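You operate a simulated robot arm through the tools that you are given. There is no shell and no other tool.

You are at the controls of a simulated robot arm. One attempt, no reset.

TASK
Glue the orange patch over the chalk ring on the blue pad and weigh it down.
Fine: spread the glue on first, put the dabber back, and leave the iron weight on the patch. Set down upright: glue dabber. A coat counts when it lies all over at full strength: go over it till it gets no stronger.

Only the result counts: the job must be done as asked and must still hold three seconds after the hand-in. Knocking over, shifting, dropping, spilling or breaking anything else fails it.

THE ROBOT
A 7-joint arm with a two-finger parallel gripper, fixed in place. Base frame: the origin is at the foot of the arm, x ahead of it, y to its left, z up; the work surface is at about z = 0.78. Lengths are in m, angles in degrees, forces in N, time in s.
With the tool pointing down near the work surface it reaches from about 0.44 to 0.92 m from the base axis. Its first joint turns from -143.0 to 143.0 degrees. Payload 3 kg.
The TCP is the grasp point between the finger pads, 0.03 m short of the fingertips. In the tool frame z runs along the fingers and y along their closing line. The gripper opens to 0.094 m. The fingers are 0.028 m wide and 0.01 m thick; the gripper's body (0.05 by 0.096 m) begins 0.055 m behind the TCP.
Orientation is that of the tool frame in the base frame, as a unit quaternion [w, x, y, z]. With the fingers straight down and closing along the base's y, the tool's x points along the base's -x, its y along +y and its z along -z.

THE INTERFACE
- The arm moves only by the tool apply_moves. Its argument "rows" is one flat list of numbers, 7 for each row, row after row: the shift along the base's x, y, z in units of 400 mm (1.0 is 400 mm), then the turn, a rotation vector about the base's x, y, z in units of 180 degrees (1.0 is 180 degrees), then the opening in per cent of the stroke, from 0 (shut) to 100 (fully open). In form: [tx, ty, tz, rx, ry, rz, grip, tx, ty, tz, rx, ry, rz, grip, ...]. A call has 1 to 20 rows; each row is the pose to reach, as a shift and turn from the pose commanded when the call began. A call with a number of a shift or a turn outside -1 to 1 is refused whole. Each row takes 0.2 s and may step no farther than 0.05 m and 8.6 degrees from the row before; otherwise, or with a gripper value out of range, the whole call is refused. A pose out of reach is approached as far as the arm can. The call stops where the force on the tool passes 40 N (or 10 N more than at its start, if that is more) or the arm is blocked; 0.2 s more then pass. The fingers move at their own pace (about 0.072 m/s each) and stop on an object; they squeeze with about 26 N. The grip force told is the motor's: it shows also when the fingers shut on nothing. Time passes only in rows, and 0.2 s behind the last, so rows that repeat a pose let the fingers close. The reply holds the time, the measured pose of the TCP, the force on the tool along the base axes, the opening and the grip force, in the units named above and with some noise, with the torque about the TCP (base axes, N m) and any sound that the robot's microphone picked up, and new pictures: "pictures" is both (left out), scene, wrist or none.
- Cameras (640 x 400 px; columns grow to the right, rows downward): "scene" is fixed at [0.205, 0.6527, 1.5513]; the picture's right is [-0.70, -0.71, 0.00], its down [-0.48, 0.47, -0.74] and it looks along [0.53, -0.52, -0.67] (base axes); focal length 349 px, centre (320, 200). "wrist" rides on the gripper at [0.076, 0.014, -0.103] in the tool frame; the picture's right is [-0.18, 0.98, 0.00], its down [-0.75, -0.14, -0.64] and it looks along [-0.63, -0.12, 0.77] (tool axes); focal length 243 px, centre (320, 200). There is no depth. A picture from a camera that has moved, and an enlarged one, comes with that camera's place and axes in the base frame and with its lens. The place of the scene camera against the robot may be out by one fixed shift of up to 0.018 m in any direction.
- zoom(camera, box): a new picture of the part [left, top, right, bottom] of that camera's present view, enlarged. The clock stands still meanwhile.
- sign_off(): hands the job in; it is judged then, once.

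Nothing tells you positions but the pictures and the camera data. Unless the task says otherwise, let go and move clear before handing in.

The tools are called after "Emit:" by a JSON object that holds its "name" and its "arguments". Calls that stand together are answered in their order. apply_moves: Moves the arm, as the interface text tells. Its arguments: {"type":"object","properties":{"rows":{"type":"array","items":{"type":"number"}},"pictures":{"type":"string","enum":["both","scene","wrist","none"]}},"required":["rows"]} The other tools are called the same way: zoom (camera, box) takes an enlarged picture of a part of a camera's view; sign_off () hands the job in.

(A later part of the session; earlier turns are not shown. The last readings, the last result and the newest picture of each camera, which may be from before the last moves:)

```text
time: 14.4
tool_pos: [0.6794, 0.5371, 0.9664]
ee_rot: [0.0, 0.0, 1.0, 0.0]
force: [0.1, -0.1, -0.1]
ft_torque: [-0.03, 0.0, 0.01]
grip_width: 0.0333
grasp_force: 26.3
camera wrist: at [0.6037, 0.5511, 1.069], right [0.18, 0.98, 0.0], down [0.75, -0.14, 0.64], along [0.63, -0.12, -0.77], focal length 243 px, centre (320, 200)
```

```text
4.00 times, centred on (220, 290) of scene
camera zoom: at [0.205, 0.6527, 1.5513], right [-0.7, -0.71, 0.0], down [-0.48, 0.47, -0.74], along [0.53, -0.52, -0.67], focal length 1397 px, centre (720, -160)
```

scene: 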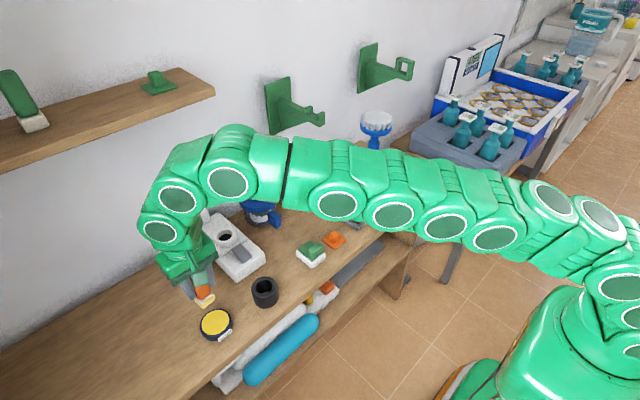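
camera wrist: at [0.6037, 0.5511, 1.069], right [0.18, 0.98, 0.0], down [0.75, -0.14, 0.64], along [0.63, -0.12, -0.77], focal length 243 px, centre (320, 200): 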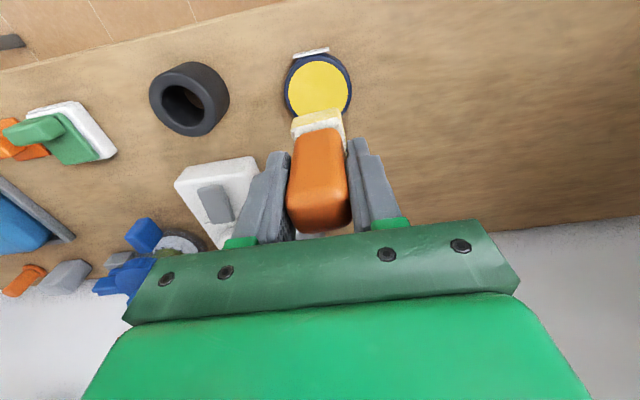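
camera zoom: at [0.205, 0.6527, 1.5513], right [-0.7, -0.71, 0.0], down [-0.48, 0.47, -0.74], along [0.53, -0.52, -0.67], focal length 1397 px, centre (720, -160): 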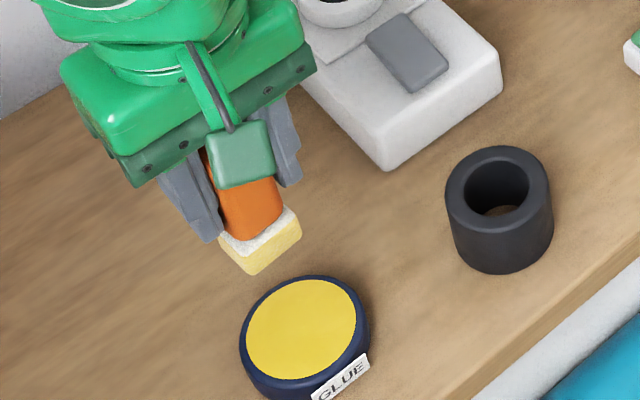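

The foot now carries yellow glue. I'll carry it over to the blue pad, staying well above everything on the bench.

Emit:
{"name": "apply_moves", "arguments": {"rows": [0, -0.1125, 0.03, 0, 0, 0, 0, 0, -0.225, 0.06, 0, 0, 0, 0, 0, -0.3375, 0.085, 0, 0, 0, 0, 0, -0.45, 0.085, 0, 0, 0, 0, 0, -0.5625, 0.085, 0, 0, 0, 0, 0, -0.675, 0.085, 0, 0, 0, 0, 0, -0.7875, 0.085, 0, 0, 0, 0, 0, -0.9, 0.085, 0, 0, 0, 0], "pictures": "none"}}

Emit:
{"name": "apply_moves", "arguments": {"rows": [0.033, -0.1025, 0, 0, 0, 0, 0, 0.067, -0.205, 0, 0, 0, 0, 0, 0.1, -0.3075, 0, 0, 0, 0, 0, 0.133, -0.41, 0, 0, 0, 0, 0, 0.167, -0.5125, 0, 0, 0, 0, 0, 0.2, -0.615, 0, 0, 0, 0, 0, 0.2, -0.615, 0, 0, 0, 0, 0]}}

Emit:
{"name": "zoom", "arguments": {"camera": "wrist", "box": [200, 0, 440, 150]}}

Emit:
{"name": "zoom", "arguments": {"camera": "scene", "box": [300, 130, 440, 230]}}

```text
time: 16.2
tool_pos: [0.6809, 0.1759, 1.0014]
ee_rot: [0.001, -0.001, 1.0, 0.0]
force: [-0.1, 0.3, -0.2]
ft_torque: [-0.03, -0.06, 0.05]
grip_width: 0.0335
grasp_force: 26.1
```

```text
time: 17.8
tool_pos: [0.7585, -0.0732, 0.9991]
ee_rot: [0.0, 0.001, 1.0, 0.0]
force: [0.0, 0.2, -1.0]
ft_torque: [-0.03, 0.02, 0.02]
grip_width: 0.0335
grasp_force: 26.5
camera wrist: at [0.6833, -0.0593, 1.1031], right [0.18, 0.98, 0.0], down [0.75, -0.14, 0.64], along [0.63, -0.12, -0.77], focal length 243 px, centre (320, 200)
```

scene: 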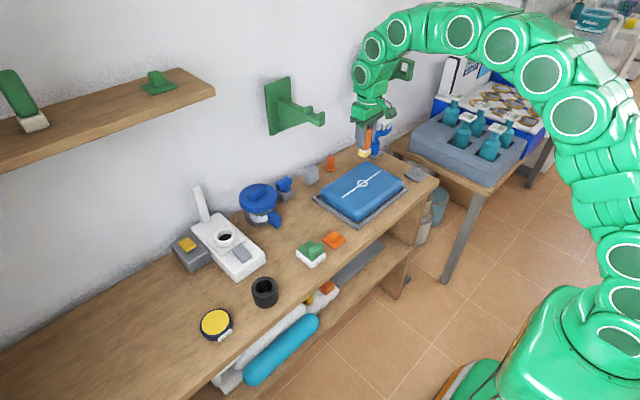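
wrist: 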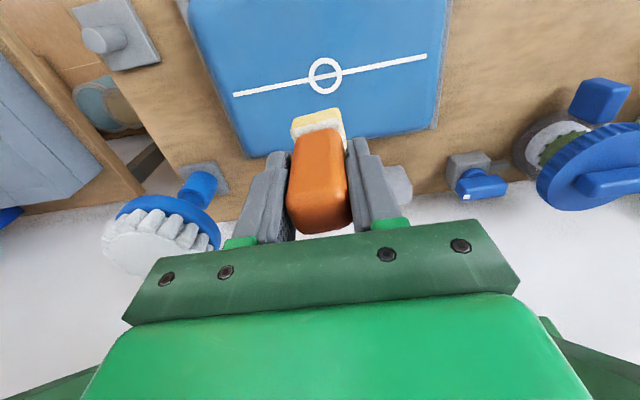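

```text
2.67 times, centred on (320, 75) of wrist
camera zoom: at [0.6833, -0.0593, 1.1031], right [0.18, 0.98, 0.0], down [0.75, -0.14, 0.64], along [0.63, -0.12, -0.77], focal length 647 px, centre (320, 533)
```

zoom: 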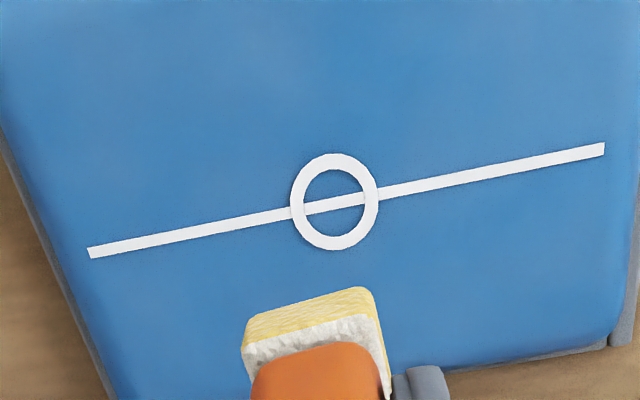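

```text
4.00 times, centred on (370, 180) of scene
camera zoom: at [0.205, 0.6527, 1.5513], right [-0.7, -0.71, 0.0], down [-0.48, 0.47, -0.74], along [0.53, -0.52, -0.67], focal length 1397 px, centre (120, 280)
```

zoom: 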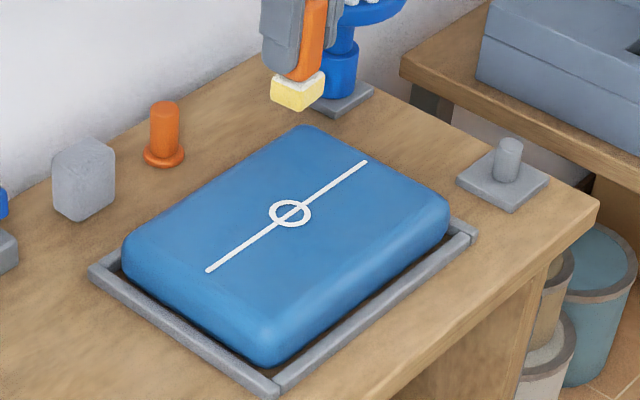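

The chalk ring is at about (0.745, −0.065), pad top near z 0.833. I'll bring the loaded dabber just above the ring.

Emit:
{"name": "apply_moves", "arguments": {"rows": [-0.018, 0.01, -0.1, 0, 0, 0, 0, -0.035, 0.02, -0.18, 0, 0, 0, 0, -0.035, 0.02, -0.2175, 0, 0, 0, 0, -0.035, 0.02, -0.2175, 0, 0, 0, 0]}}

Emit:
{"name": "zoom", "arguments": {"camera": "wrist", "box": [220, 40, 420, 180]}}

Emit:
{"name": "zoom", "arguments": {"camera": "scene", "box": [310, 120, 430, 220]}}

```text
time: 18.8
tool_pos: [0.7461, -0.0641, 0.9137]
ee_rot: [0.0, 0.0, 1.0, 0.0]
force: [0.3, 0.6, -0.8]
ft_torque: [0.03, -0.03, -0.02]
grip_width: 0.0332
grasp_force: 25.9
camera wrist: at [0.6703, -0.0509, 1.0163], right [0.18, 0.98, 0.0], down [0.75, -0.14, 0.64], along [0.63, -0.12, -0.77], focal length 243 px, centre (320, 200)
```

scene: 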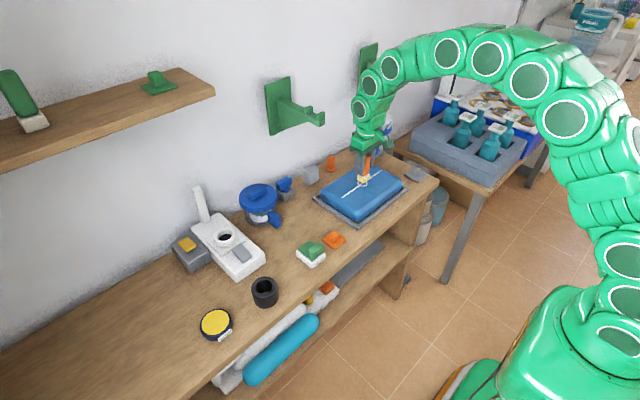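
wrist: 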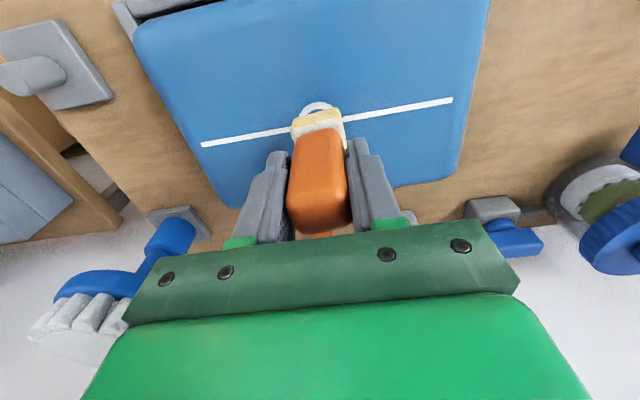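

```text
2.86 times, centred on (320, 110) of wrist
camera zoom: at [0.6703, -0.0509, 1.0163], right [0.18, 0.98, 0.0], down [0.75, -0.14, 0.64], along [0.63, -0.12, -0.77], focal length 693 px, centre (320, 457)
```

zoom: 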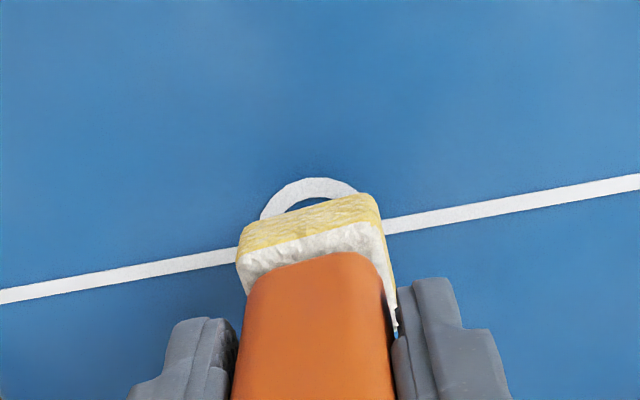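

```text
4.00 times, centred on (370, 170) of scene
camera zoom: at [0.205, 0.6527, 1.5513], right [-0.7, -0.71, 0.0], down [-0.48, 0.47, -0.74], along [0.53, -0.52, -0.67], focal length 1397 px, centre (120, 320)
```

zoom: 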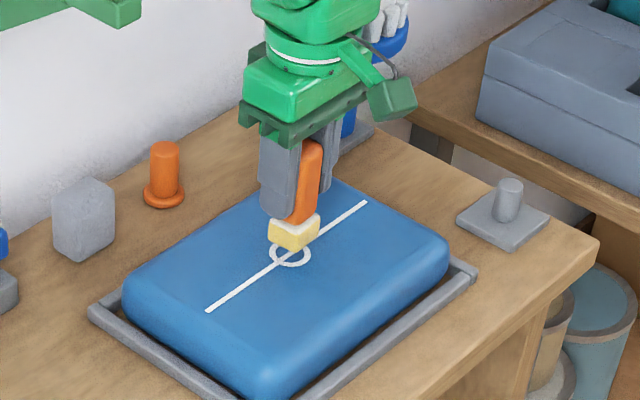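

The foot is right over the ring. I'll step down gently to make contact.

Emit:
{"name": "apply_moves", "arguments": {"rows": [-0.002, -0.002, -0.01, 0, 0, 0, 0, -0.002, -0.002, -0.02, 0, 0, 0, 0, -0.002, -0.002, -0.03, 0, 0, 0, 0, -0.002, -0.002, -0.03, 0, 0, 0, 0], "pictures": "none"}}

```text
time: 19.8
tool_pos: [0.7455, -0.0652, 0.9006]
ee_rot: [0.0, 0.0, 1.0, 0.0]
force: [-0.1, -0.1, -1.6]
ft_torque: [-0.02, 0.01, 0.01]
grip_width: 0.0335
grasp_force: 26.4
```

Emit:
{"name": "apply_moves", "arguments": {"rows": [0, 0, -0.005, 0, 0, 0, 0, 0, 0, -0.01, 0, 0, 0, 0, 0, 0, -0.01, 0, 0, 0, 0], "pictures": "none"}}

```text
time: 20.6
tool_pos: [0.7452, -0.0641, 0.8966]
ee_rot: [-0.001, 0.0, 1.0, 0.0]
force: [0.1, -0.1, -0.9]
ft_torque: [0.02, -0.03, 0.0]
grip_width: 0.0338
grasp_force: 26.4
```

Still no contact (z 0.897). I'll go on in 2 mm steps.

Emit:
{"name": "apply_moves", "arguments": {"rows": [0, 0, -0.005, 0, 0, 0, 0, 0, 0, -0.005, 0, 0, 0, 0], "pictures": "none"}}

Emit:
{"name": "zoom", "arguments": {"camera": "scene", "box": [330, 140, 400, 210]}}

```text
time: 21.2
tool_pos: [0.7461, -0.0649, 0.894]
ee_rot: [0.0, -0.001, 1.0, 0.0]
force: [-2.6, 0.2, 12.5]
ft_torque: [0.06, 0.27, 0.0]
grip_width: 0.0335
grasp_force: 25.9
```

```text
5.71 times, centred on (365, 175) of scene
camera zoom: at [0.205, 0.6527, 1.5513], right [-0.7, -0.71, 0.0], down [-0.48, 0.47, -0.74], along [0.53, -0.52, -0.67], focal length 1996 px, centre (63, 343)
```

zoom: 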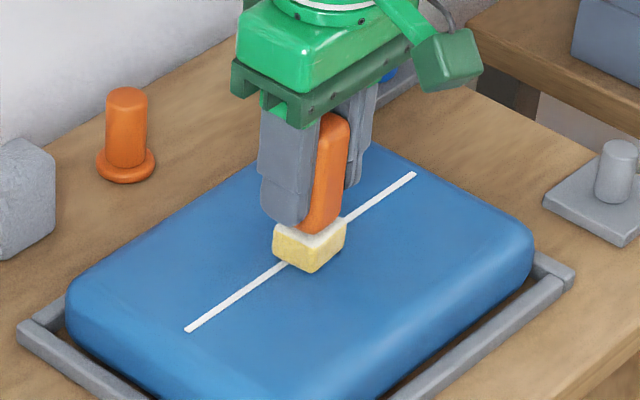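

Contact at about 12 N. I'll lift slightly backwards to see what a single dab leaves before planning the strokes.

Emit:
{"name": "apply_moves", "arguments": {"rows": [0, 0, 0, 0, 0, 0, 0, 0, 0, 0.02, 0, 0, 0, 0, 0.03, 0, 0.08, 0, 0, 0, 0, 0.07, 0, 0.15, 0, 0, 0, 0, 0.1, 0, 0.2, 0, 0, 0, 0, 0.1, 0, 0.2, 0, 0, 0, 0], "pictures": "wrist"}}

Emit:
{"name": "zoom", "arguments": {"camera": "wrist", "box": [220, 20, 420, 160]}}

Emit:
{"name": "zoom", "arguments": {"camera": "scene", "box": [330, 140, 400, 210]}}

```text
time: 22.6
tool_pos: [0.7877, -0.0629, 0.975]
ee_rot: [0.001, 0.0, 1.0, 0.001]
force: [-0.9, 0.4, 0.4]
ft_torque: [-0.02, 0.01, 0.0]
grip_width: 0.0332
grasp_force: 25.9
camera wrist: at [0.7121, -0.0491, 1.0781], right [0.18, 0.98, 0.0], down [0.75, -0.14, 0.64], along [0.63, -0.12, -0.77], focal length 243 px, centre (320, 200)
```

wrist: 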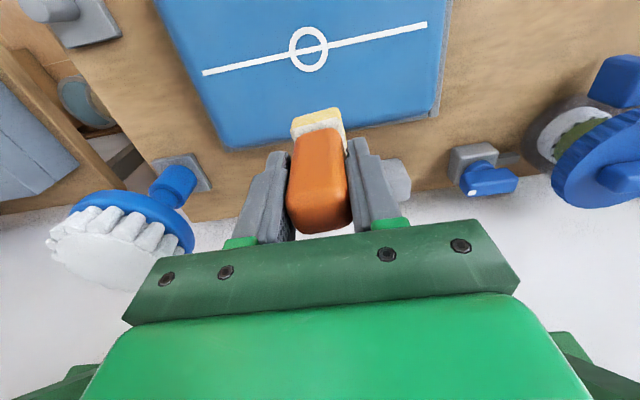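

```text
2.86 times, centred on (320, 90) of wrist
camera zoom: at [0.7121, -0.0491, 1.0781], right [0.18, 0.98, 0.0], down [0.75, -0.14, 0.64], along [0.63, -0.12, -0.77], focal length 693 px, centre (320, 514)
```

zoom: 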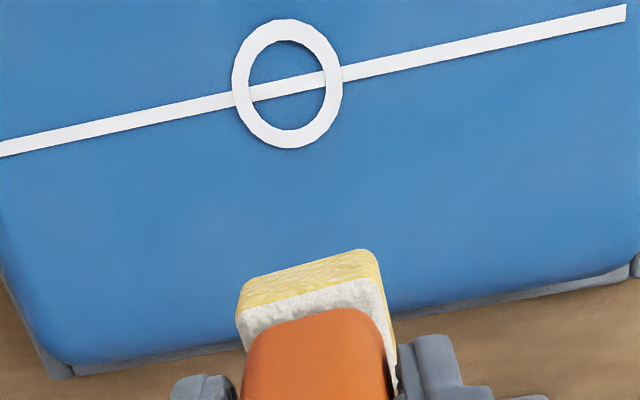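

```text
5.71 times, centred on (365, 175) of scene
camera zoom: at [0.205, 0.6527, 1.5513], right [-0.7, -0.71, 0.0], down [-0.48, 0.47, -0.74], along [0.53, -0.52, -0.67], focal length 1996 px, centre (63, 343)
```

zoom: 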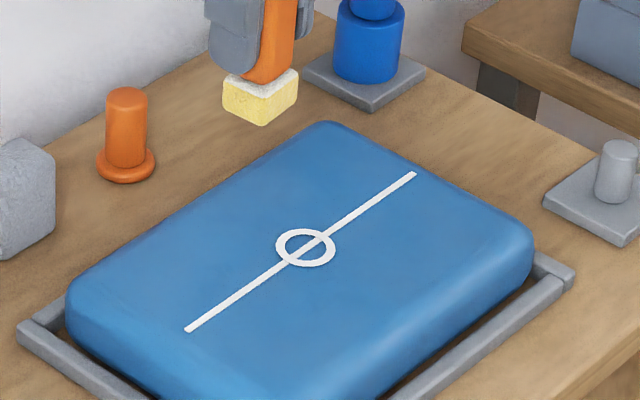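

A single dab leaves no visible coat, so the glue has to be spread with strokes. I'll go back into contact and rub side to side over the ring, watching the force.

Emit:
{"name": "apply_moves", "arguments": {"rows": [-0.05, 0, -0.1, 0, 0, 0, 0, -0.1, 0, -0.18, 0, 0, 0, 0, -0.1, 0, -0.195, 0, 0, 0, 0, -0.1, 0, -0.2, 0, 0, 0, 0, -0.1, 0.015, -0.2, 0, 0, 0, 0, -0.1, 0.03, -0.2, 0, 0, 0, 0, -0.1, 0.015, -0.2, 0, 0, 0, 0, -0.1, 0, -0.2, 0, 0, 0, 0, -0.1, -0.015, -0.2, 0, 0, 0, 0, -0.1, -0.03, -0.2, 0, 0, 0, 0, -0.1, -0.015, -0.2, 0, 0, 0, 0, -0.1, 0, -0.2, 0, 0, 0, 0], "pictures": "wrist"}}

Emit:
{"name": "zoom", "arguments": {"camera": "wrist", "box": [220, 40, 420, 180]}}

Emit:
{"name": "zoom", "arguments": {"camera": "scene", "box": [330, 140, 400, 210]}}

```text
time: 25.2
tool_pos: [0.7447, -0.063, 0.8938]
ee_rot: [-0.001, 0.0, 1.0, 0.0]
force: [-0.4, -0.4, -1.4]
ft_torque: [-0.02, 0.01, -0.02]
grip_width: 0.0333
grasp_force: 26.1
camera wrist: at [0.6696, -0.049, 0.9981], right [0.18, 0.98, 0.0], down [0.75, -0.14, 0.64], along [0.63, -0.12, -0.77], focal length 243 px, centre (320, 200)
```

wrist: 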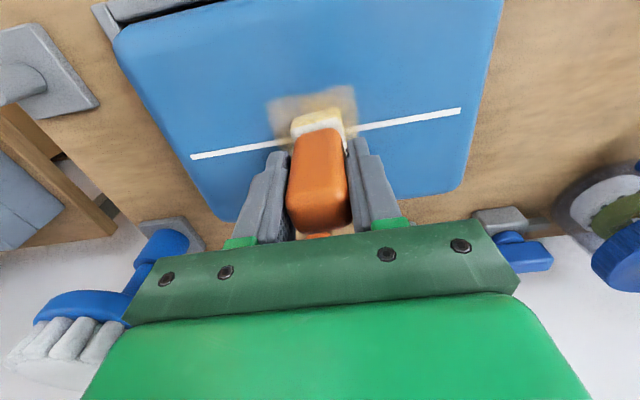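

```text
2.86 times, centred on (320, 110) of wrist
camera zoom: at [0.6696, -0.049, 0.9981], right [0.18, 0.98, 0.0], down [0.75, -0.14, 0.64], along [0.63, -0.12, -0.77], focal length 693 px, centre (320, 457)
```

zoom: 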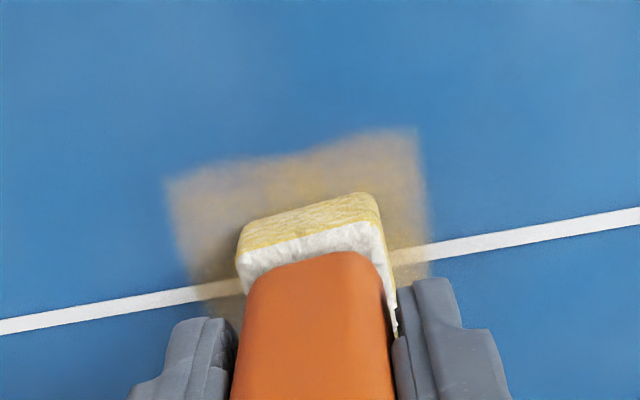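

```text
5.71 times, centred on (365, 175) of scene
camera zoom: at [0.205, 0.6527, 1.5513], right [-0.7, -0.71, 0.0], down [-0.48, 0.47, -0.74], along [0.53, -0.52, -0.67], focal length 1996 px, centre (63, 343)
```

zoom: 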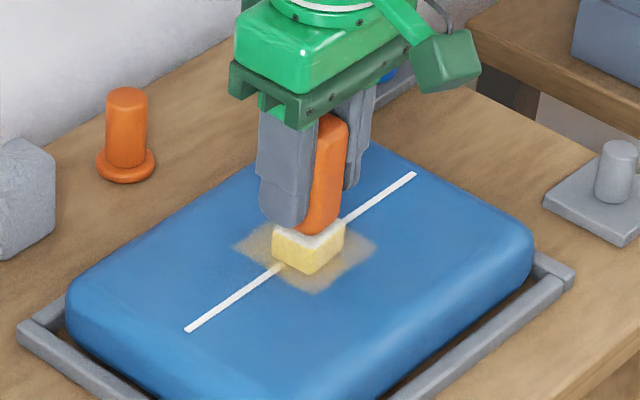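

Rubbing leaves a visible yellowish film covering roughly a patch-sized square around the ring, still faint. I'll press 2 mm more and raster over the whole area.

Emit:
{"name": "apply_moves", "arguments": {"rows": [0, 0, -0.005, 0, 0, 0, 0, -0.0125, -0.015, -0.005, 0, 0, 0, 0, -0.025, -0.03, -0.005, 0, 0, 0, 0, -0.025, -0.015, -0.005, 0, 0, 0, 0, -0.025, 0, -0.005, 0, 0, 0, 0, -0.025, 0.015, -0.005, 0, 0, 0, 0, -0.025, 0.03, -0.005, 0, 0, 0, 0, -0.0125, 0.03, -0.005, 0, 0, 0, 0, 0, 0.03, -0.005, 0, 0, 0, 0, 0, 0.015, -0.005, 0, 0, 0, 0, 0, 0, -0.005, 0, 0, 0, 0, 0, -0.015, -0.005, 0, 0, 0, 0, 0, -0.03, -0.005, 0, 0, 0, 0, 0.0125, -0.03, -0.005, 0, 0, 0, 0, 0.025, -0.03, -0.005, 0, 0, 0, 0, 0.025, -0.015, -0.005, 0, 0, 0, 0, 0.025, 0, -0.005, 0, 0, 0, 0, 0.025, 0.015, -0.005, 0, 0, 0, 0, 0.025, 0.03, -0.005, 0, 0, 0, 0, 0.0125, 0.015, -0.005, 0, 0, 0, 0], "pictures": "wrist"}}

Emit:
{"name": "zoom", "arguments": {"camera": "wrist", "box": [220, 40, 420, 180]}}

Emit:
{"name": "zoom", "arguments": {"camera": "scene", "box": [330, 140, 400, 210]}}

```text
time: 29.4
tool_pos: [0.7514, -0.0563, 0.8926]
ee_rot: [-0.001, 0.0, 1.0, 0.0]
force: [-1.2, -0.7, 0.7]
ft_torque: [-0.02, -0.01, -0.02]
grip_width: 0.0336
grasp_force: 26.4
camera wrist: at [0.6745, -0.043, 0.9959], right [0.18, 0.98, 0.0], down [0.75, -0.14, 0.64], along [0.63, -0.12, -0.77], focal length 243 px, centre (320, 200)
```

wrist: 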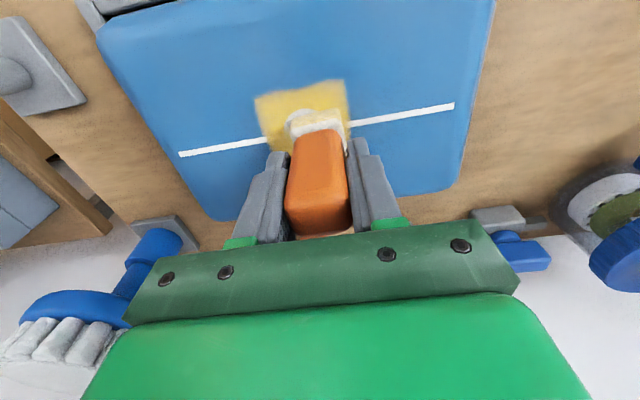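

```text
2.86 times, centred on (320, 110) of wrist
camera zoom: at [0.6745, -0.043, 0.9959], right [0.18, 0.98, 0.0], down [0.75, -0.14, 0.64], along [0.63, -0.12, -0.77], focal length 693 px, centre (320, 457)
```

zoom: 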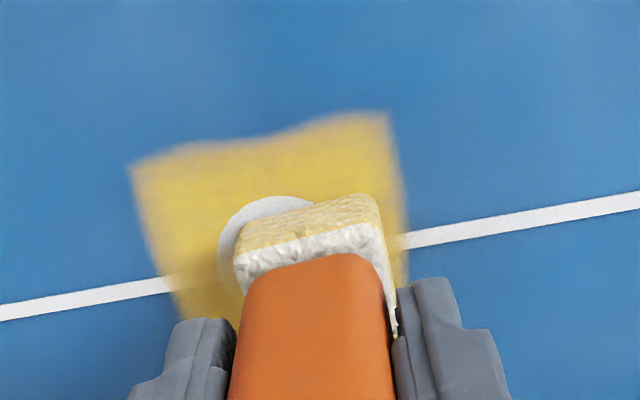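

```text
5.71 times, centred on (365, 175) of scene
camera zoom: at [0.205, 0.6527, 1.5513], right [-0.7, -0.71, 0.0], down [-0.48, 0.47, -0.74], along [0.53, -0.52, -0.67], focal length 1996 px, centre (63, 343)
```

zoom: 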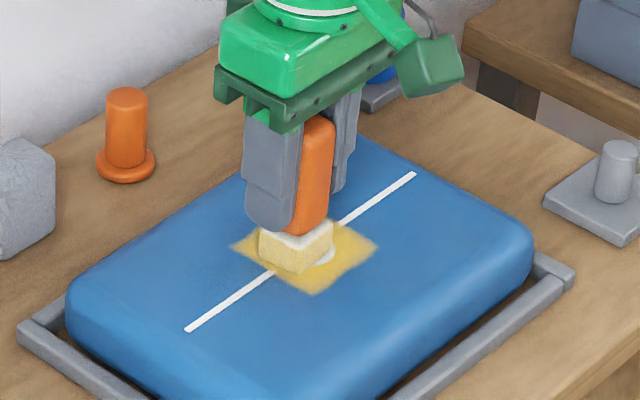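

The coat is much stronger after that raster. I'll lift to inspect it fully before continuing.

Emit:
{"name": "apply_moves", "arguments": {"rows": [0.0, 0.0, 0.02, 0, 0, 0, 0, 0.04, -0.015, 0.08, 0, 0, 0, 0, 0.07, -0.015, 0.15, 0, 0, 0, 0, 0.0875, -0.015, 0.2, 0, 0, 0, 0, 0.0875, -0.015, 0.2, 0, 0, 0, 0], "pictures": "wrist"}}

Emit:
{"name": "zoom", "arguments": {"camera": "wrist", "box": [220, 10, 420, 150]}}

Emit:
{"name": "zoom", "arguments": {"camera": "scene", "box": [330, 140, 400, 210]}}

```text
time: 30.6
tool_pos: [0.7856, -0.0652, 0.9731]
ee_rot: [0.0, -0.001, 1.0, -0.001]
force: [-0.5, 0.2, -0.6]
ft_torque: [-0.01, 0.01, 0.01]
grip_width: 0.0335
grasp_force: 25.8
camera wrist: at [0.7102, -0.0509, 1.0766], right [0.18, 0.98, 0.0], down [0.75, -0.14, 0.64], along [0.63, -0.12, -0.77], focal length 243 px, centre (320, 200)
```

wrist: 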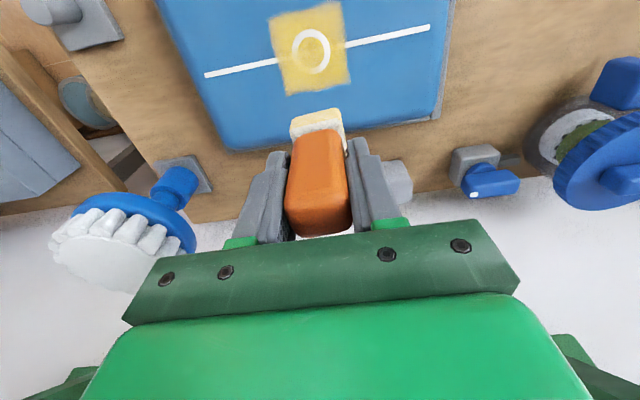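

```text
2.86 times, centred on (320, 80) of wrist
camera zoom: at [0.7102, -0.0509, 1.0766], right [0.18, 0.98, 0.0], down [0.75, -0.14, 0.64], along [0.63, -0.12, -0.77], focal length 693 px, centre (320, 543)
```

zoom: 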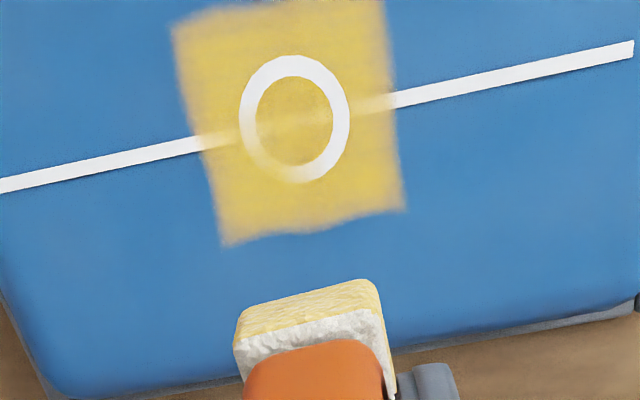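

```text
5.71 times, centred on (365, 175) of scene
camera zoom: at [0.205, 0.6527, 1.5513], right [-0.7, -0.71, 0.0], down [-0.48, 0.47, -0.74], along [0.53, -0.52, -0.67], focal length 1996 px, centre (63, 343)
```

zoom: 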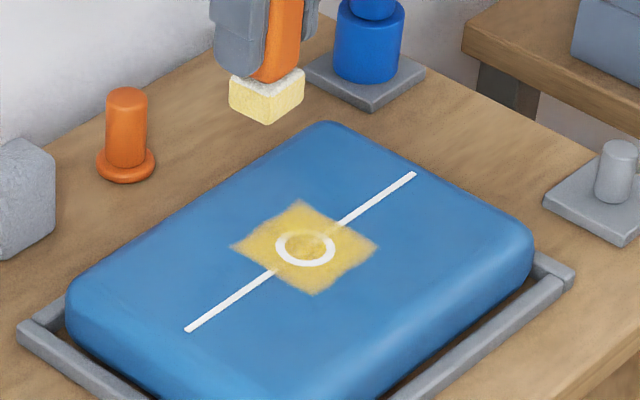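

The coat now covers a square a bit larger than the patch, but it's uneven near the ring. I'll press down again, checking force, and go over it more.

Emit:
{"name": "apply_moves", "arguments": {"rows": [-0.05, 0, -0.1, 0, 0, 0, 0, -0.1, 0, -0.185, 0, 0, 0, 0, -0.1, 0, -0.2, 0, 0, 0, 0, -0.1, 0, -0.203, 0, 0, 0, 0], "pictures": "none"}}

```text
time: 31.6
tool_pos: [0.7462, -0.0648, 0.8907]
ee_rot: [0.0, 0.001, 1.0, -0.001]
force: [-5.0, 2.1, 15.8]
ft_torque: [0.07, 0.25, 0.04]
grip_width: 0.0331
grasp_force: 25.8
```

Good contact at about 16 N. Now I'll raster in the other direction over the whole square.

Emit:
{"name": "apply_moves", "arguments": {"rows": [-0.015, -0.015, 0, 0, 0, 0, 0, -0.03, -0.03, 0, 0, 0, 0, 0, -0.015, -0.03, 0, 0, 0, 0, 0, 0, -0.03, 0, 0, 0, 0, 0, 0.015, -0.03, 0, 0, 0, 0, 0, 0.03, -0.03, 0, 0, 0, 0, 0, 0.03, -0.015, 0, 0, 0, 0, 0, 0.03, 0, 0, 0, 0, 0, 0, 0.015, 0, 0, 0, 0, 0, 0, 0, 0, 0, 0, 0, 0, 0, -0.015, 0, 0, 0, 0, 0, 0, -0.03, 0, 0, 0, 0, 0, 0, -0.03, 0.015, 0, 0, 0, 0, 0, -0.03, 0.03, 0, 0, 0, 0, 0, -0.015, 0.03, 0, 0, 0, 0, 0, 0, 0.03, 0, 0, 0, 0, 0, 0.015, 0.03, 0, 0, 0, 0, 0, 0.03, 0.03, 0, 0, 0, 0, 0, 0.015, 0.015, 0, 0, 0, 0, 0, 0, 0, 0, 0, 0, 0, 0], "pictures": "none"}}

Emit:
{"name": "apply_moves", "arguments": {"rows": [0.0, 0.0, 0.02, 0, 0, 0, 0, 0.04, 0, 0.08, 0, 0, 0, 0, 0.07, 0, 0.15, 0, 0, 0, 0, 0.1, 0, 0.2, 0, 0, 0, 0, 0.1, 0, 0.2, 0, 0, 0, 0], "pictures": "wrist"}}

Emit:
{"name": "zoom", "arguments": {"camera": "wrist", "box": [220, 10, 420, 150]}}

Emit:
{"name": "zoom", "arguments": {"camera": "scene", "box": [330, 140, 400, 210]}}

```text
time: 35.8
tool_pos: [0.7459, -0.0625, 0.8913]
ee_rot: [0.0, 0.0, 1.0, 0.0]
force: [2.0, 2.0, 6.8]
ft_torque: [0.08, -0.23, -0.01]
grip_width: 0.0334
grasp_force: 26.0
```

```text
time: 37.0
tool_pos: [0.7818, -0.0618, 0.9718]
ee_rot: [0.0, 0.0, 1.0, 0.0]
force: [0.8, 1.5, 0.0]
ft_torque: [0.01, -0.02, 0.02]
grip_width: 0.0334
grasp_force: 26.0
camera wrist: at [0.7059, -0.0478, 1.0748], right [0.18, 0.98, 0.0], down [0.75, -0.14, 0.64], along [0.63, -0.12, -0.77], focal length 243 px, centre (320, 200)
```

wrist: 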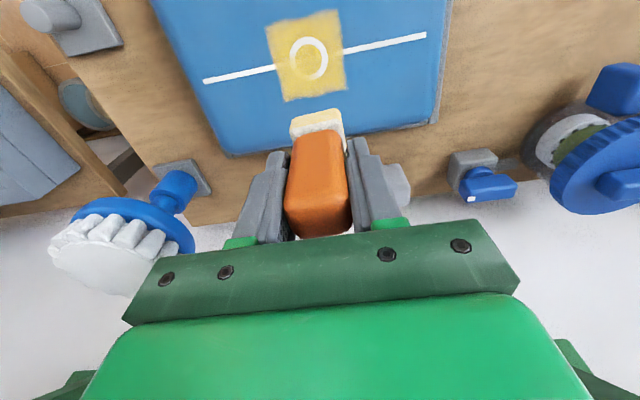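

```text
2.86 times, centred on (320, 80) of wrist
camera zoom: at [0.7059, -0.0478, 1.0748], right [0.18, 0.98, 0.0], down [0.75, -0.14, 0.64], along [0.63, -0.12, -0.77], focal length 693 px, centre (320, 543)
```

zoom: 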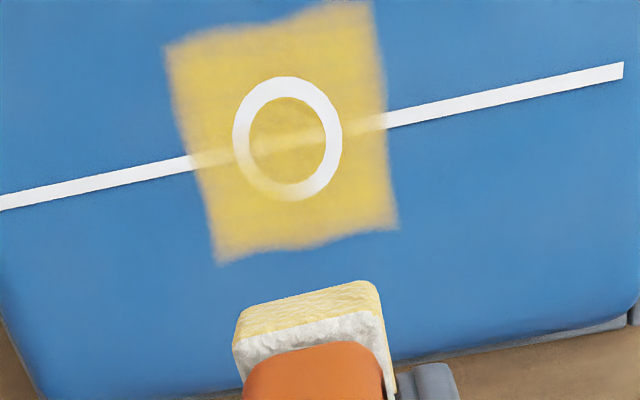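

```text
5.71 times, centred on (365, 175) of scene
camera zoom: at [0.205, 0.6527, 1.5513], right [-0.7, -0.71, 0.0], down [-0.48, 0.47, -0.74], along [0.53, -0.52, -0.67], focal length 1996 px, centre (63, 343)
```

zoom: 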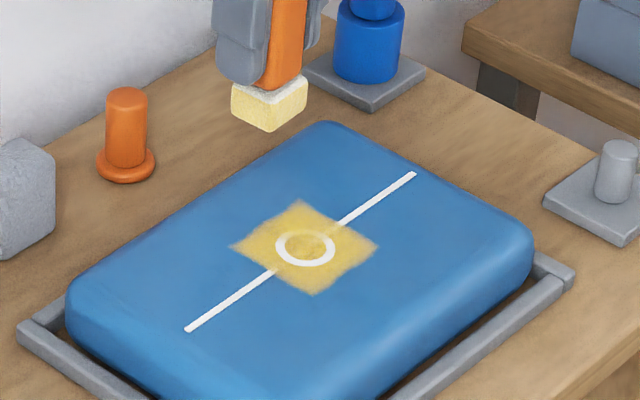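

The coat looks about as strong as before, but the dabber's foot has gone paler, so it may simply be running low. I'll reload glue and go over it again to make sure it's at full strength.

Emit:
{"name": "apply_moves", "arguments": {"rows": [-0.034, 0.1, 0.02, 0, 0, 0, 0, -0.068, 0.2, 0.04, 0, 0, 0, 0, -0.102, 0.3, 0.07, 0, 0, 0, 0, -0.137, 0.4, 0.07, 0, 0, 0, 0, -0.171, 0.5, 0.07, 0, 0, 0, 0, -0.205, 0.6, 0.07, 0, 0, 0, 0], "pictures": "none"}}

Emit:
{"name": "apply_moves", "arguments": {"rows": [-0.006, 0.11, 0, 0, 0, 0, 0, -0.012, 0.22, 0, 0, 0, 0, 0, -0.018, 0.33, 0, 0, 0, 0, 0, -0.024, 0.44, 0, 0, 0, 0, 0, -0.03, 0.55, 0, 0, 0, 0, 0, -0.036, 0.66, 0, 0, 0, 0, 0, -0.042, 0.77, 0, 0, 0, 0, 0, -0.0475, 0.88, -0.03, 0, 0, 0, 0, -0.0475, 0.8925, -0.12, 0, 0, 0, 0, -0.0475, 0.8925, -0.12, 0, 0, 0, 0]}}

Emit:
{"name": "zoom", "arguments": {"camera": "wrist", "box": [220, 20, 420, 160]}}

Emit:
{"name": "zoom", "arguments": {"camera": "scene", "box": [300, 130, 440, 230]}}

```text
time: 37.8
tool_pos: [0.7475, 0.0471, 0.9937]
ee_rot: [-0.001, 0.005, 1.0, -0.004]
force: [0.1, -9.8, -1.0]
ft_torque: [0.92, -0.03, -0.4]
grip_width: 0.0334
grasp_force: 25.5
stopped in row 4: the force on the tool passed its limit at 77 N (the readings are from after the stop); the commanded pose is now the measured one
```

```text
time: 38.1
tool_pos: [0.7478, 0.0466, 0.9922]
ee_rot: [-0.001, 0.011, 1.0, -0.005]
force: [0.3, -10.5, 3.5]
ft_torque: [1.13, -0.09, -0.47]
grip_width: 0.0334
grasp_force: 25.9
stopped in row 1: the force on the tool passed its limit at 86 N (the readings are from after the stop); the commanded pose is now the measured one
camera wrist: at [0.6723, 0.0633, 1.0957], right [0.2, 0.98, -0.01], down [0.75, -0.15, 0.64], along [0.63, -0.14, -0.77], focal length 243 px, centre (320, 200)
```

scene: 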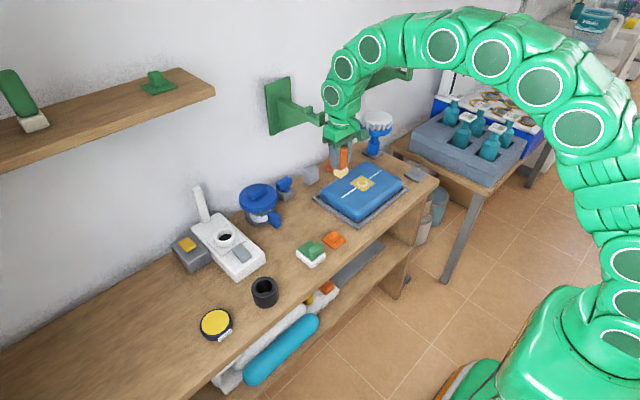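
wrist: 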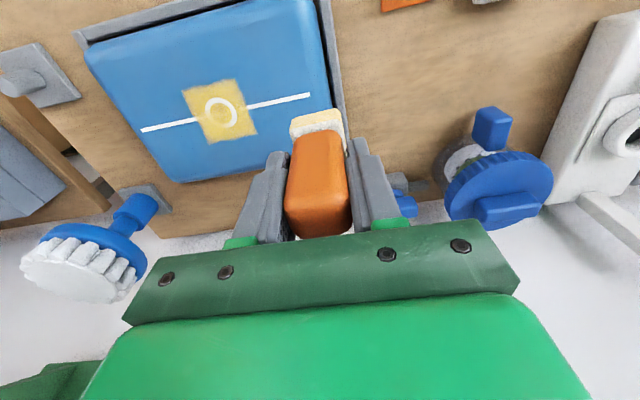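

```text
2.86 times, centred on (320, 90) of wrist
camera zoom: at [0.6723, 0.0633, 1.0957], right [0.2, 0.98, -0.01], down [0.75, -0.15, 0.64], along [0.63, -0.14, -0.77], focal length 693 px, centre (320, 514)
```

zoom: 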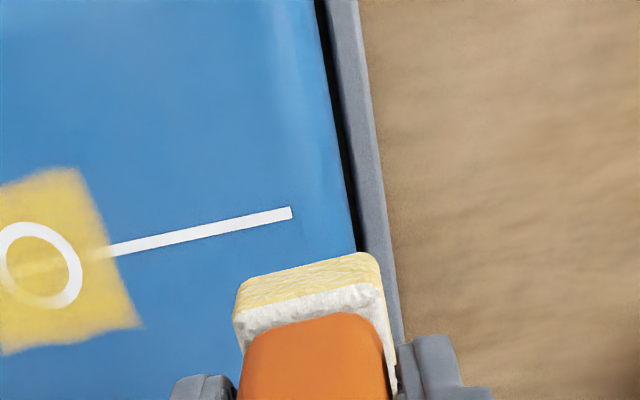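

```text
4.00 times, centred on (370, 180) of scene
camera zoom: at [0.205, 0.6527, 1.5513], right [-0.7, -0.71, 0.0], down [-0.48, 0.47, -0.74], along [0.53, -0.52, -0.67], focal length 1397 px, centre (120, 280)
```

zoom: 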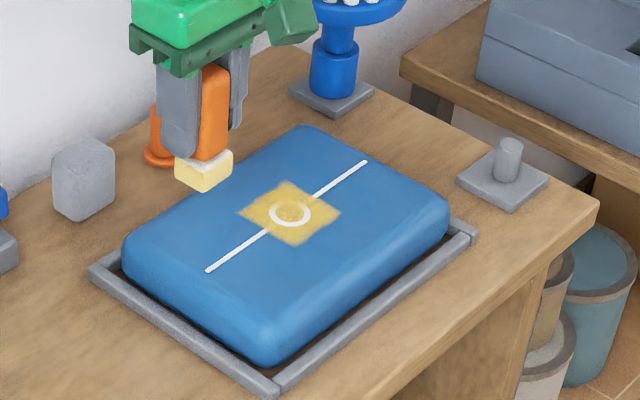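

The arm bumped something at about (0.748, 0.047) — probably the wall hook touching the wrist links. I'll look closely before backing away.

Emit:
{"name": "zoom", "arguments": {"camera": "scene", "box": [240, 50, 440, 180]}}

Emit:
{"name": "zoom", "arguments": {"camera": "scene", "box": [270, 60, 370, 140]}}

```text
3.08 times, centred on (340, 115) of scene
camera zoom: at [0.205, 0.6527, 1.5513], right [-0.7, -0.71, 0.0], down [-0.48, 0.47, -0.74], along [0.53, -0.52, -0.67], focal length 1075 px, centre (258, 462)
```

zoom: 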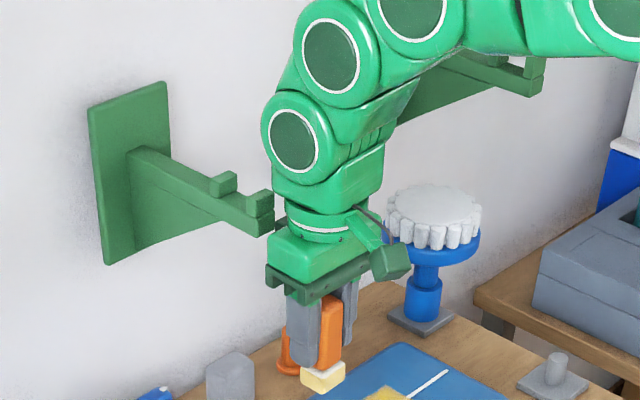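

```text
5.00 times, centred on (320, 100) of scene
camera zoom: at [0.205, 0.6527, 1.5513], right [-0.7, -0.71, 0.0], down [-0.48, 0.47, -0.74], along [0.53, -0.52, -0.67], focal length 1746 px, centre (320, 700)
```

zoom: 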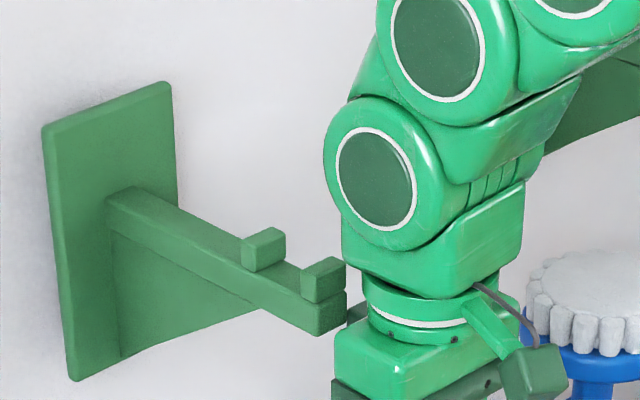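

It was the wall bracket's beam end touching the gripper body's side; it is fixed to the wall and nothing looks displaced. I'll back off sideways, straighten the tool, pull in to x ≈ 0.67, and route around it.

Emit:
{"name": "apply_moves", "arguments": {"rows": [0, -0.03, 0, 0.0016, -0.0003, 0.0035, 0, 0, -0.06, 0, 0.0032, -0.0006, 0.007, 0, -0.06, -0.06, 0, 0.0032, -0.0006, 0.007, 0, -0.12, -0.06, 0, 0.0032, -0.0006, 0.007, 0, -0.18, -0.06, 0, 0.0032, -0.0006, 0.007, 0, -0.18, -0.06, 0, 0.0032, -0.0006, 0.007, 0]}}

Emit:
{"name": "zoom", "arguments": {"camera": "scene", "box": [240, 50, 440, 180]}}

Emit:
{"name": "zoom", "arguments": {"camera": "wrist", "box": [220, 20, 420, 160]}}

```text
time: 39.5
tool_pos: [0.6744, 0.0238, 0.9934]
ee_rot: [-0.001, 0.0, 1.0, 0.0]
force: [0.6, 0.5, -1.6]
ft_torque: [0.03, 0.03, 0.03]
grip_width: 0.0334
grasp_force: 25.6
camera wrist: at [0.5985, 0.0376, 1.0967], right [0.18, 0.98, 0.0], down [0.75, -0.14, 0.64], along [0.63, -0.12, -0.77], focal length 243 px, centre (320, 200)
```

scene: 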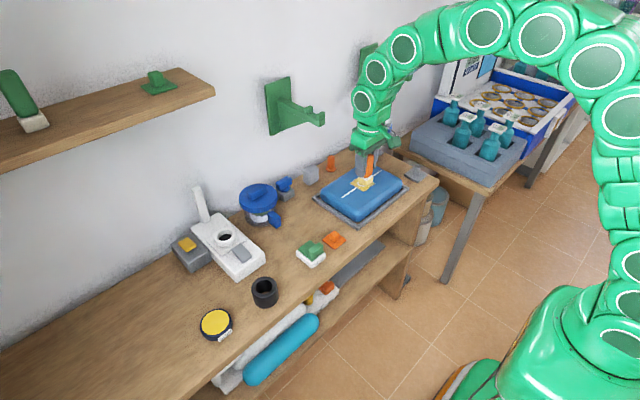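
wrist: 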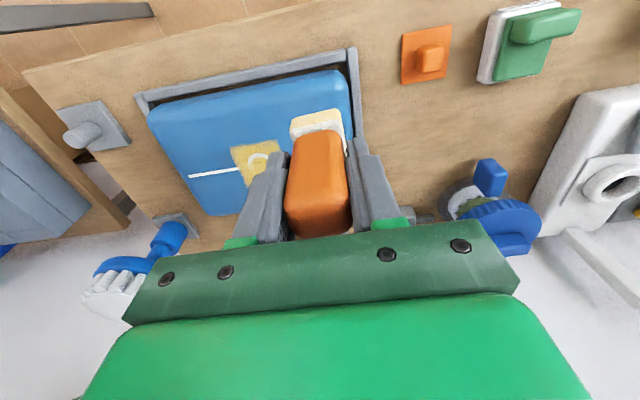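

```text
3.08 times, centred on (340, 115) of scene
camera zoom: at [0.205, 0.6527, 1.5513], right [-0.7, -0.71, 0.0], down [-0.48, 0.47, -0.74], along [0.53, -0.52, -0.67], focal length 1075 px, centre (258, 462)
```

zoom: 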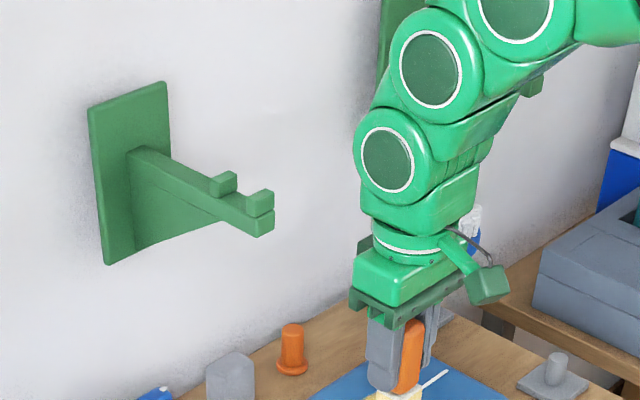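

```text
2.86 times, centred on (320, 90) of wrist
camera zoom: at [0.5985, 0.0376, 1.0967], right [0.18, 0.98, 0.0], down [0.75, -0.14, 0.64], along [0.63, -0.12, -0.77], focal length 693 px, centre (320, 514)
```

zoom: 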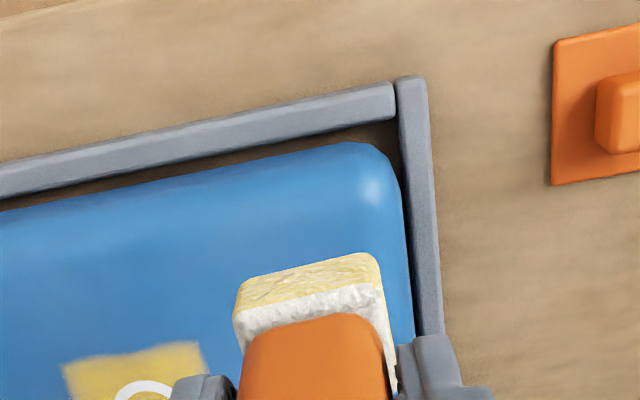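

All straight again and nothing displaced. I'll carry the dabber along x ≈ 0.675 back to the glue tin.

Emit:
{"name": "apply_moves", "arguments": {"rows": [0, 0.1125, 0, 0, 0, 0, 0, 0, 0.225, 0, 0, 0, 0, 0, 0, 0.3375, 0, 0, 0, 0, 0, 0, 0.45, 0, 0, 0, 0, 0, 0, 0.5625, 0, 0, 0, 0, 0, 0, 0.675, 0, 0, 0, 0, 0, 0, 0.7875, 0, 0, 0, 0, 0, 0, 0.9, 0, 0, 0, 0, 0], "pictures": "none"}}

Emit:
{"name": "apply_moves", "arguments": {"rows": [0.004, 0.095, 0, 0, 0, 0, 0, 0.008, 0.19, 0, 0, 0, 0, 0, 0.012, 0.285, 0, 0, 0, 0, 0, 0.015, 0.379, 0, 0, 0, 0, 0, 0.015, 0.379, -0.1, 0, 0, 0, 0, 0.015, 0.379, -0.2, 0, 0, 0, 0, 0.015, 0.379, -0.2, 0, 0, 0, 0]}}

Emit:
{"name": "zoom", "arguments": {"camera": "wrist", "box": [220, 20, 420, 160]}}

Emit:
{"name": "zoom", "arguments": {"camera": "scene", "box": [310, 130, 430, 230]}}

```text
time: 41.3
tool_pos: [0.6772, 0.3856, 0.9954]
ee_rot: [-0.001, -0.001, 1.0, 0.001]
force: [0.0, -0.5, 0.2]
ft_torque: [0.02, 0.03, -0.02]
grip_width: 0.0334
grasp_force: 26.3
```

```text
time: 42.9
tool_pos: [0.6799, 0.5373, 0.9116]
ee_rot: [-0.001, -0.002, 1.0, 0.0]
force: [-0.5, -1.2, -0.7]
ft_torque: [0.0, -0.03, 0.0]
grip_width: 0.0333
grasp_force: 26.1
camera wrist: at [0.6043, 0.5503, 1.0146], right [0.18, 0.98, 0.0], down [0.75, -0.14, 0.64], along [0.63, -0.12, -0.77], focal length 243 px, centre (320, 200)
```

scene: 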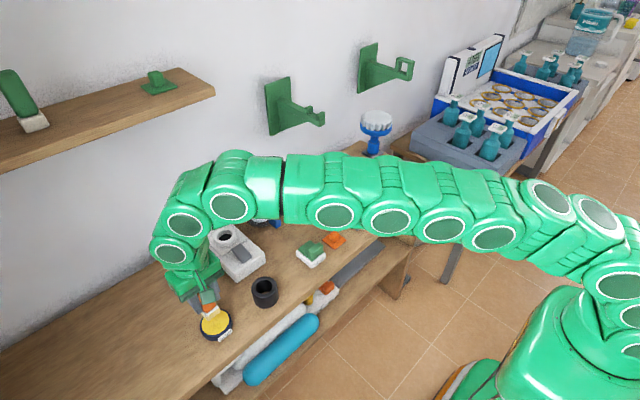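
wrist: 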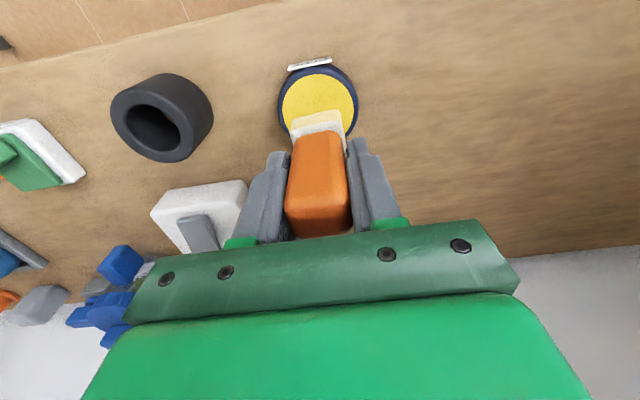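

```text
2.86 times, centred on (320, 90) of wrist
camera zoom: at [0.6043, 0.5503, 1.0146], right [0.18, 0.98, 0.0], down [0.75, -0.14, 0.64], along [0.63, -0.12, -0.77], focal length 693 px, centre (320, 514)
```

zoom: 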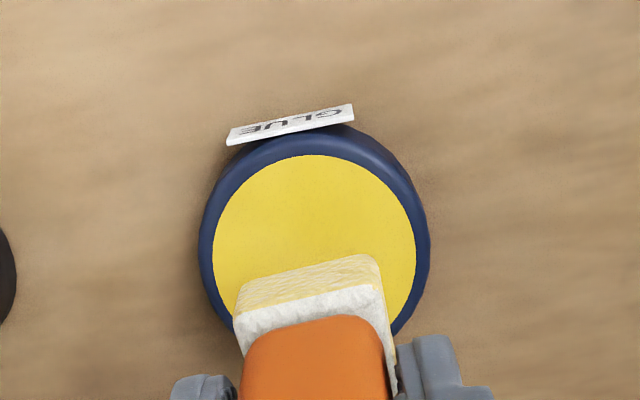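

```text
4.00 times, centred on (370, 180) of scene
camera zoom: at [0.205, 0.6527, 1.5513], right [-0.7, -0.71, 0.0], down [-0.48, 0.47, -0.74], along [0.53, -0.52, -0.67], focal length 1397 px, centre (120, 280)
```

zoom: 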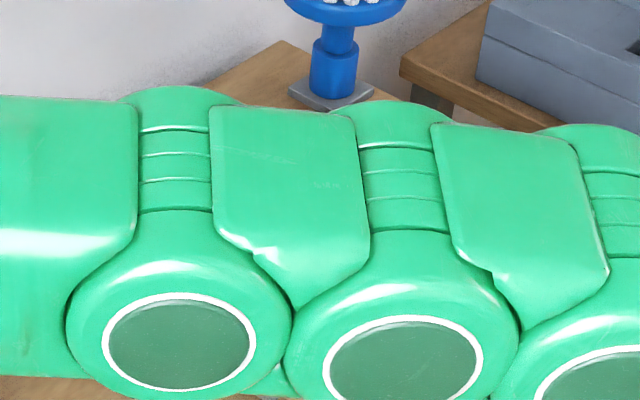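

The foot is paler than before, and it's positioned over the glue again. Descending for a second load.

Emit:
{"name": "apply_moves", "arguments": {"rows": [0, -0.003, -0.05, 0, 0, 0, 0, 0, -0.003, -0.09, 0, 0, 0, 0, 0, -0.003, -0.105, 0, 0, 0, 0, 0, -0.003, -0.11, 0, 0, 0, 0], "pictures": "none"}}

```text
time: 43.9
tool_pos: [0.6818, 0.5338, 0.8662]
ee_rot: [0.0, -0.001, 1.0, 0.0]
force: [0.0, -0.5, -0.4]
ft_torque: [0.03, 0.02, -0.03]
grip_width: 0.0334
grasp_force: 26.1
```

Emit:
{"name": "apply_moves", "arguments": {"rows": [0, 0, -0.005, 0, 0, 0, 0, 0, 0, -0.009, 0, 0, 0, 0, 0, 0, -0.009, 0, 0, 0, 0], "pictures": "none"}}

```text
time: 44.7
tool_pos: [0.6816, 0.5354, 0.8665]
ee_rot: [0.0, -0.001, 1.0, 0.0]
force: [0.8, 0.1, -0.2]
ft_torque: [-0.02, 0.0, -0.02]
grip_width: 0.0334
grasp_force: 26.3
```

Emit:
{"name": "apply_moves", "arguments": {"rows": [0, 0, -0.005, 0, 0, 0, 0, 0, 0, -0.005, 0, 0, 0, 0], "pictures": "none"}}

```text
time: 45.3
tool_pos: [0.6809, 0.5358, 0.8649]
ee_rot: [0.0, -0.001, 1.0, 0.0]
force: [0.0, -0.6, 0.2]
ft_torque: [0.01, 0.02, -0.01]
grip_width: 0.0331
grasp_force: 25.6
```

Emit:
{"name": "apply_moves", "arguments": {"rows": [0, 0, -0.005, 0, 0, 0, 0, 0, 0, -0.005, 0, 0, 0, 0], "pictures": "wrist"}}

Emit:
{"name": "zoom", "arguments": {"camera": "scene", "box": [170, 270, 260, 350]}}

```text
time: 45.9
tool_pos: [0.6813, 0.5354, 0.8624]
ee_rot: [0.001, -0.001, 1.0, 0.001]
force: [-1.0, -2.9, 16.1]
ft_torque: [-0.13, 0.05, -0.03]
grip_width: 0.0333
grasp_force: 26.2
camera wrist: at [0.6057, 0.5486, 0.9661], right [0.18, 0.98, 0.0], down [0.75, -0.14, 0.64], along [0.63, -0.12, -0.77], focal length 243 px, centre (320, 200)
```

wrist: 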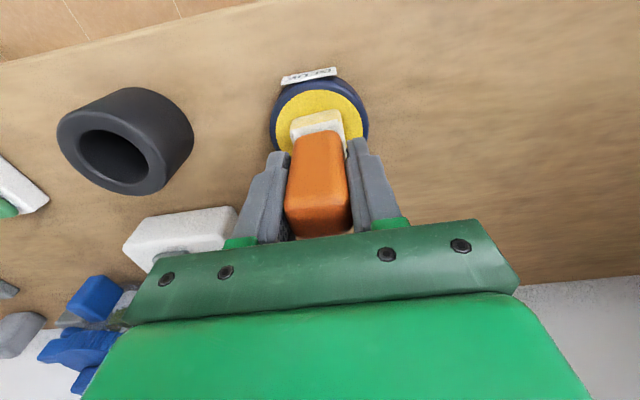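

```text
5.00 times, centred on (215, 310) of scene
camera zoom: at [0.205, 0.6527, 1.5513], right [-0.7, -0.71, 0.0], down [-0.48, 0.47, -0.74], along [0.53, -0.52, -0.67], focal length 1746 px, centre (845, -350)
```

zoom: 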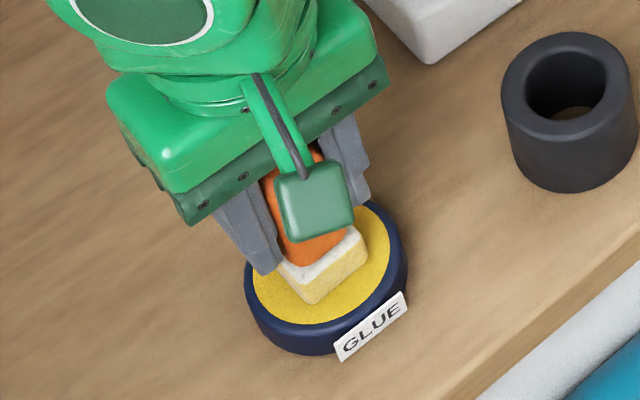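

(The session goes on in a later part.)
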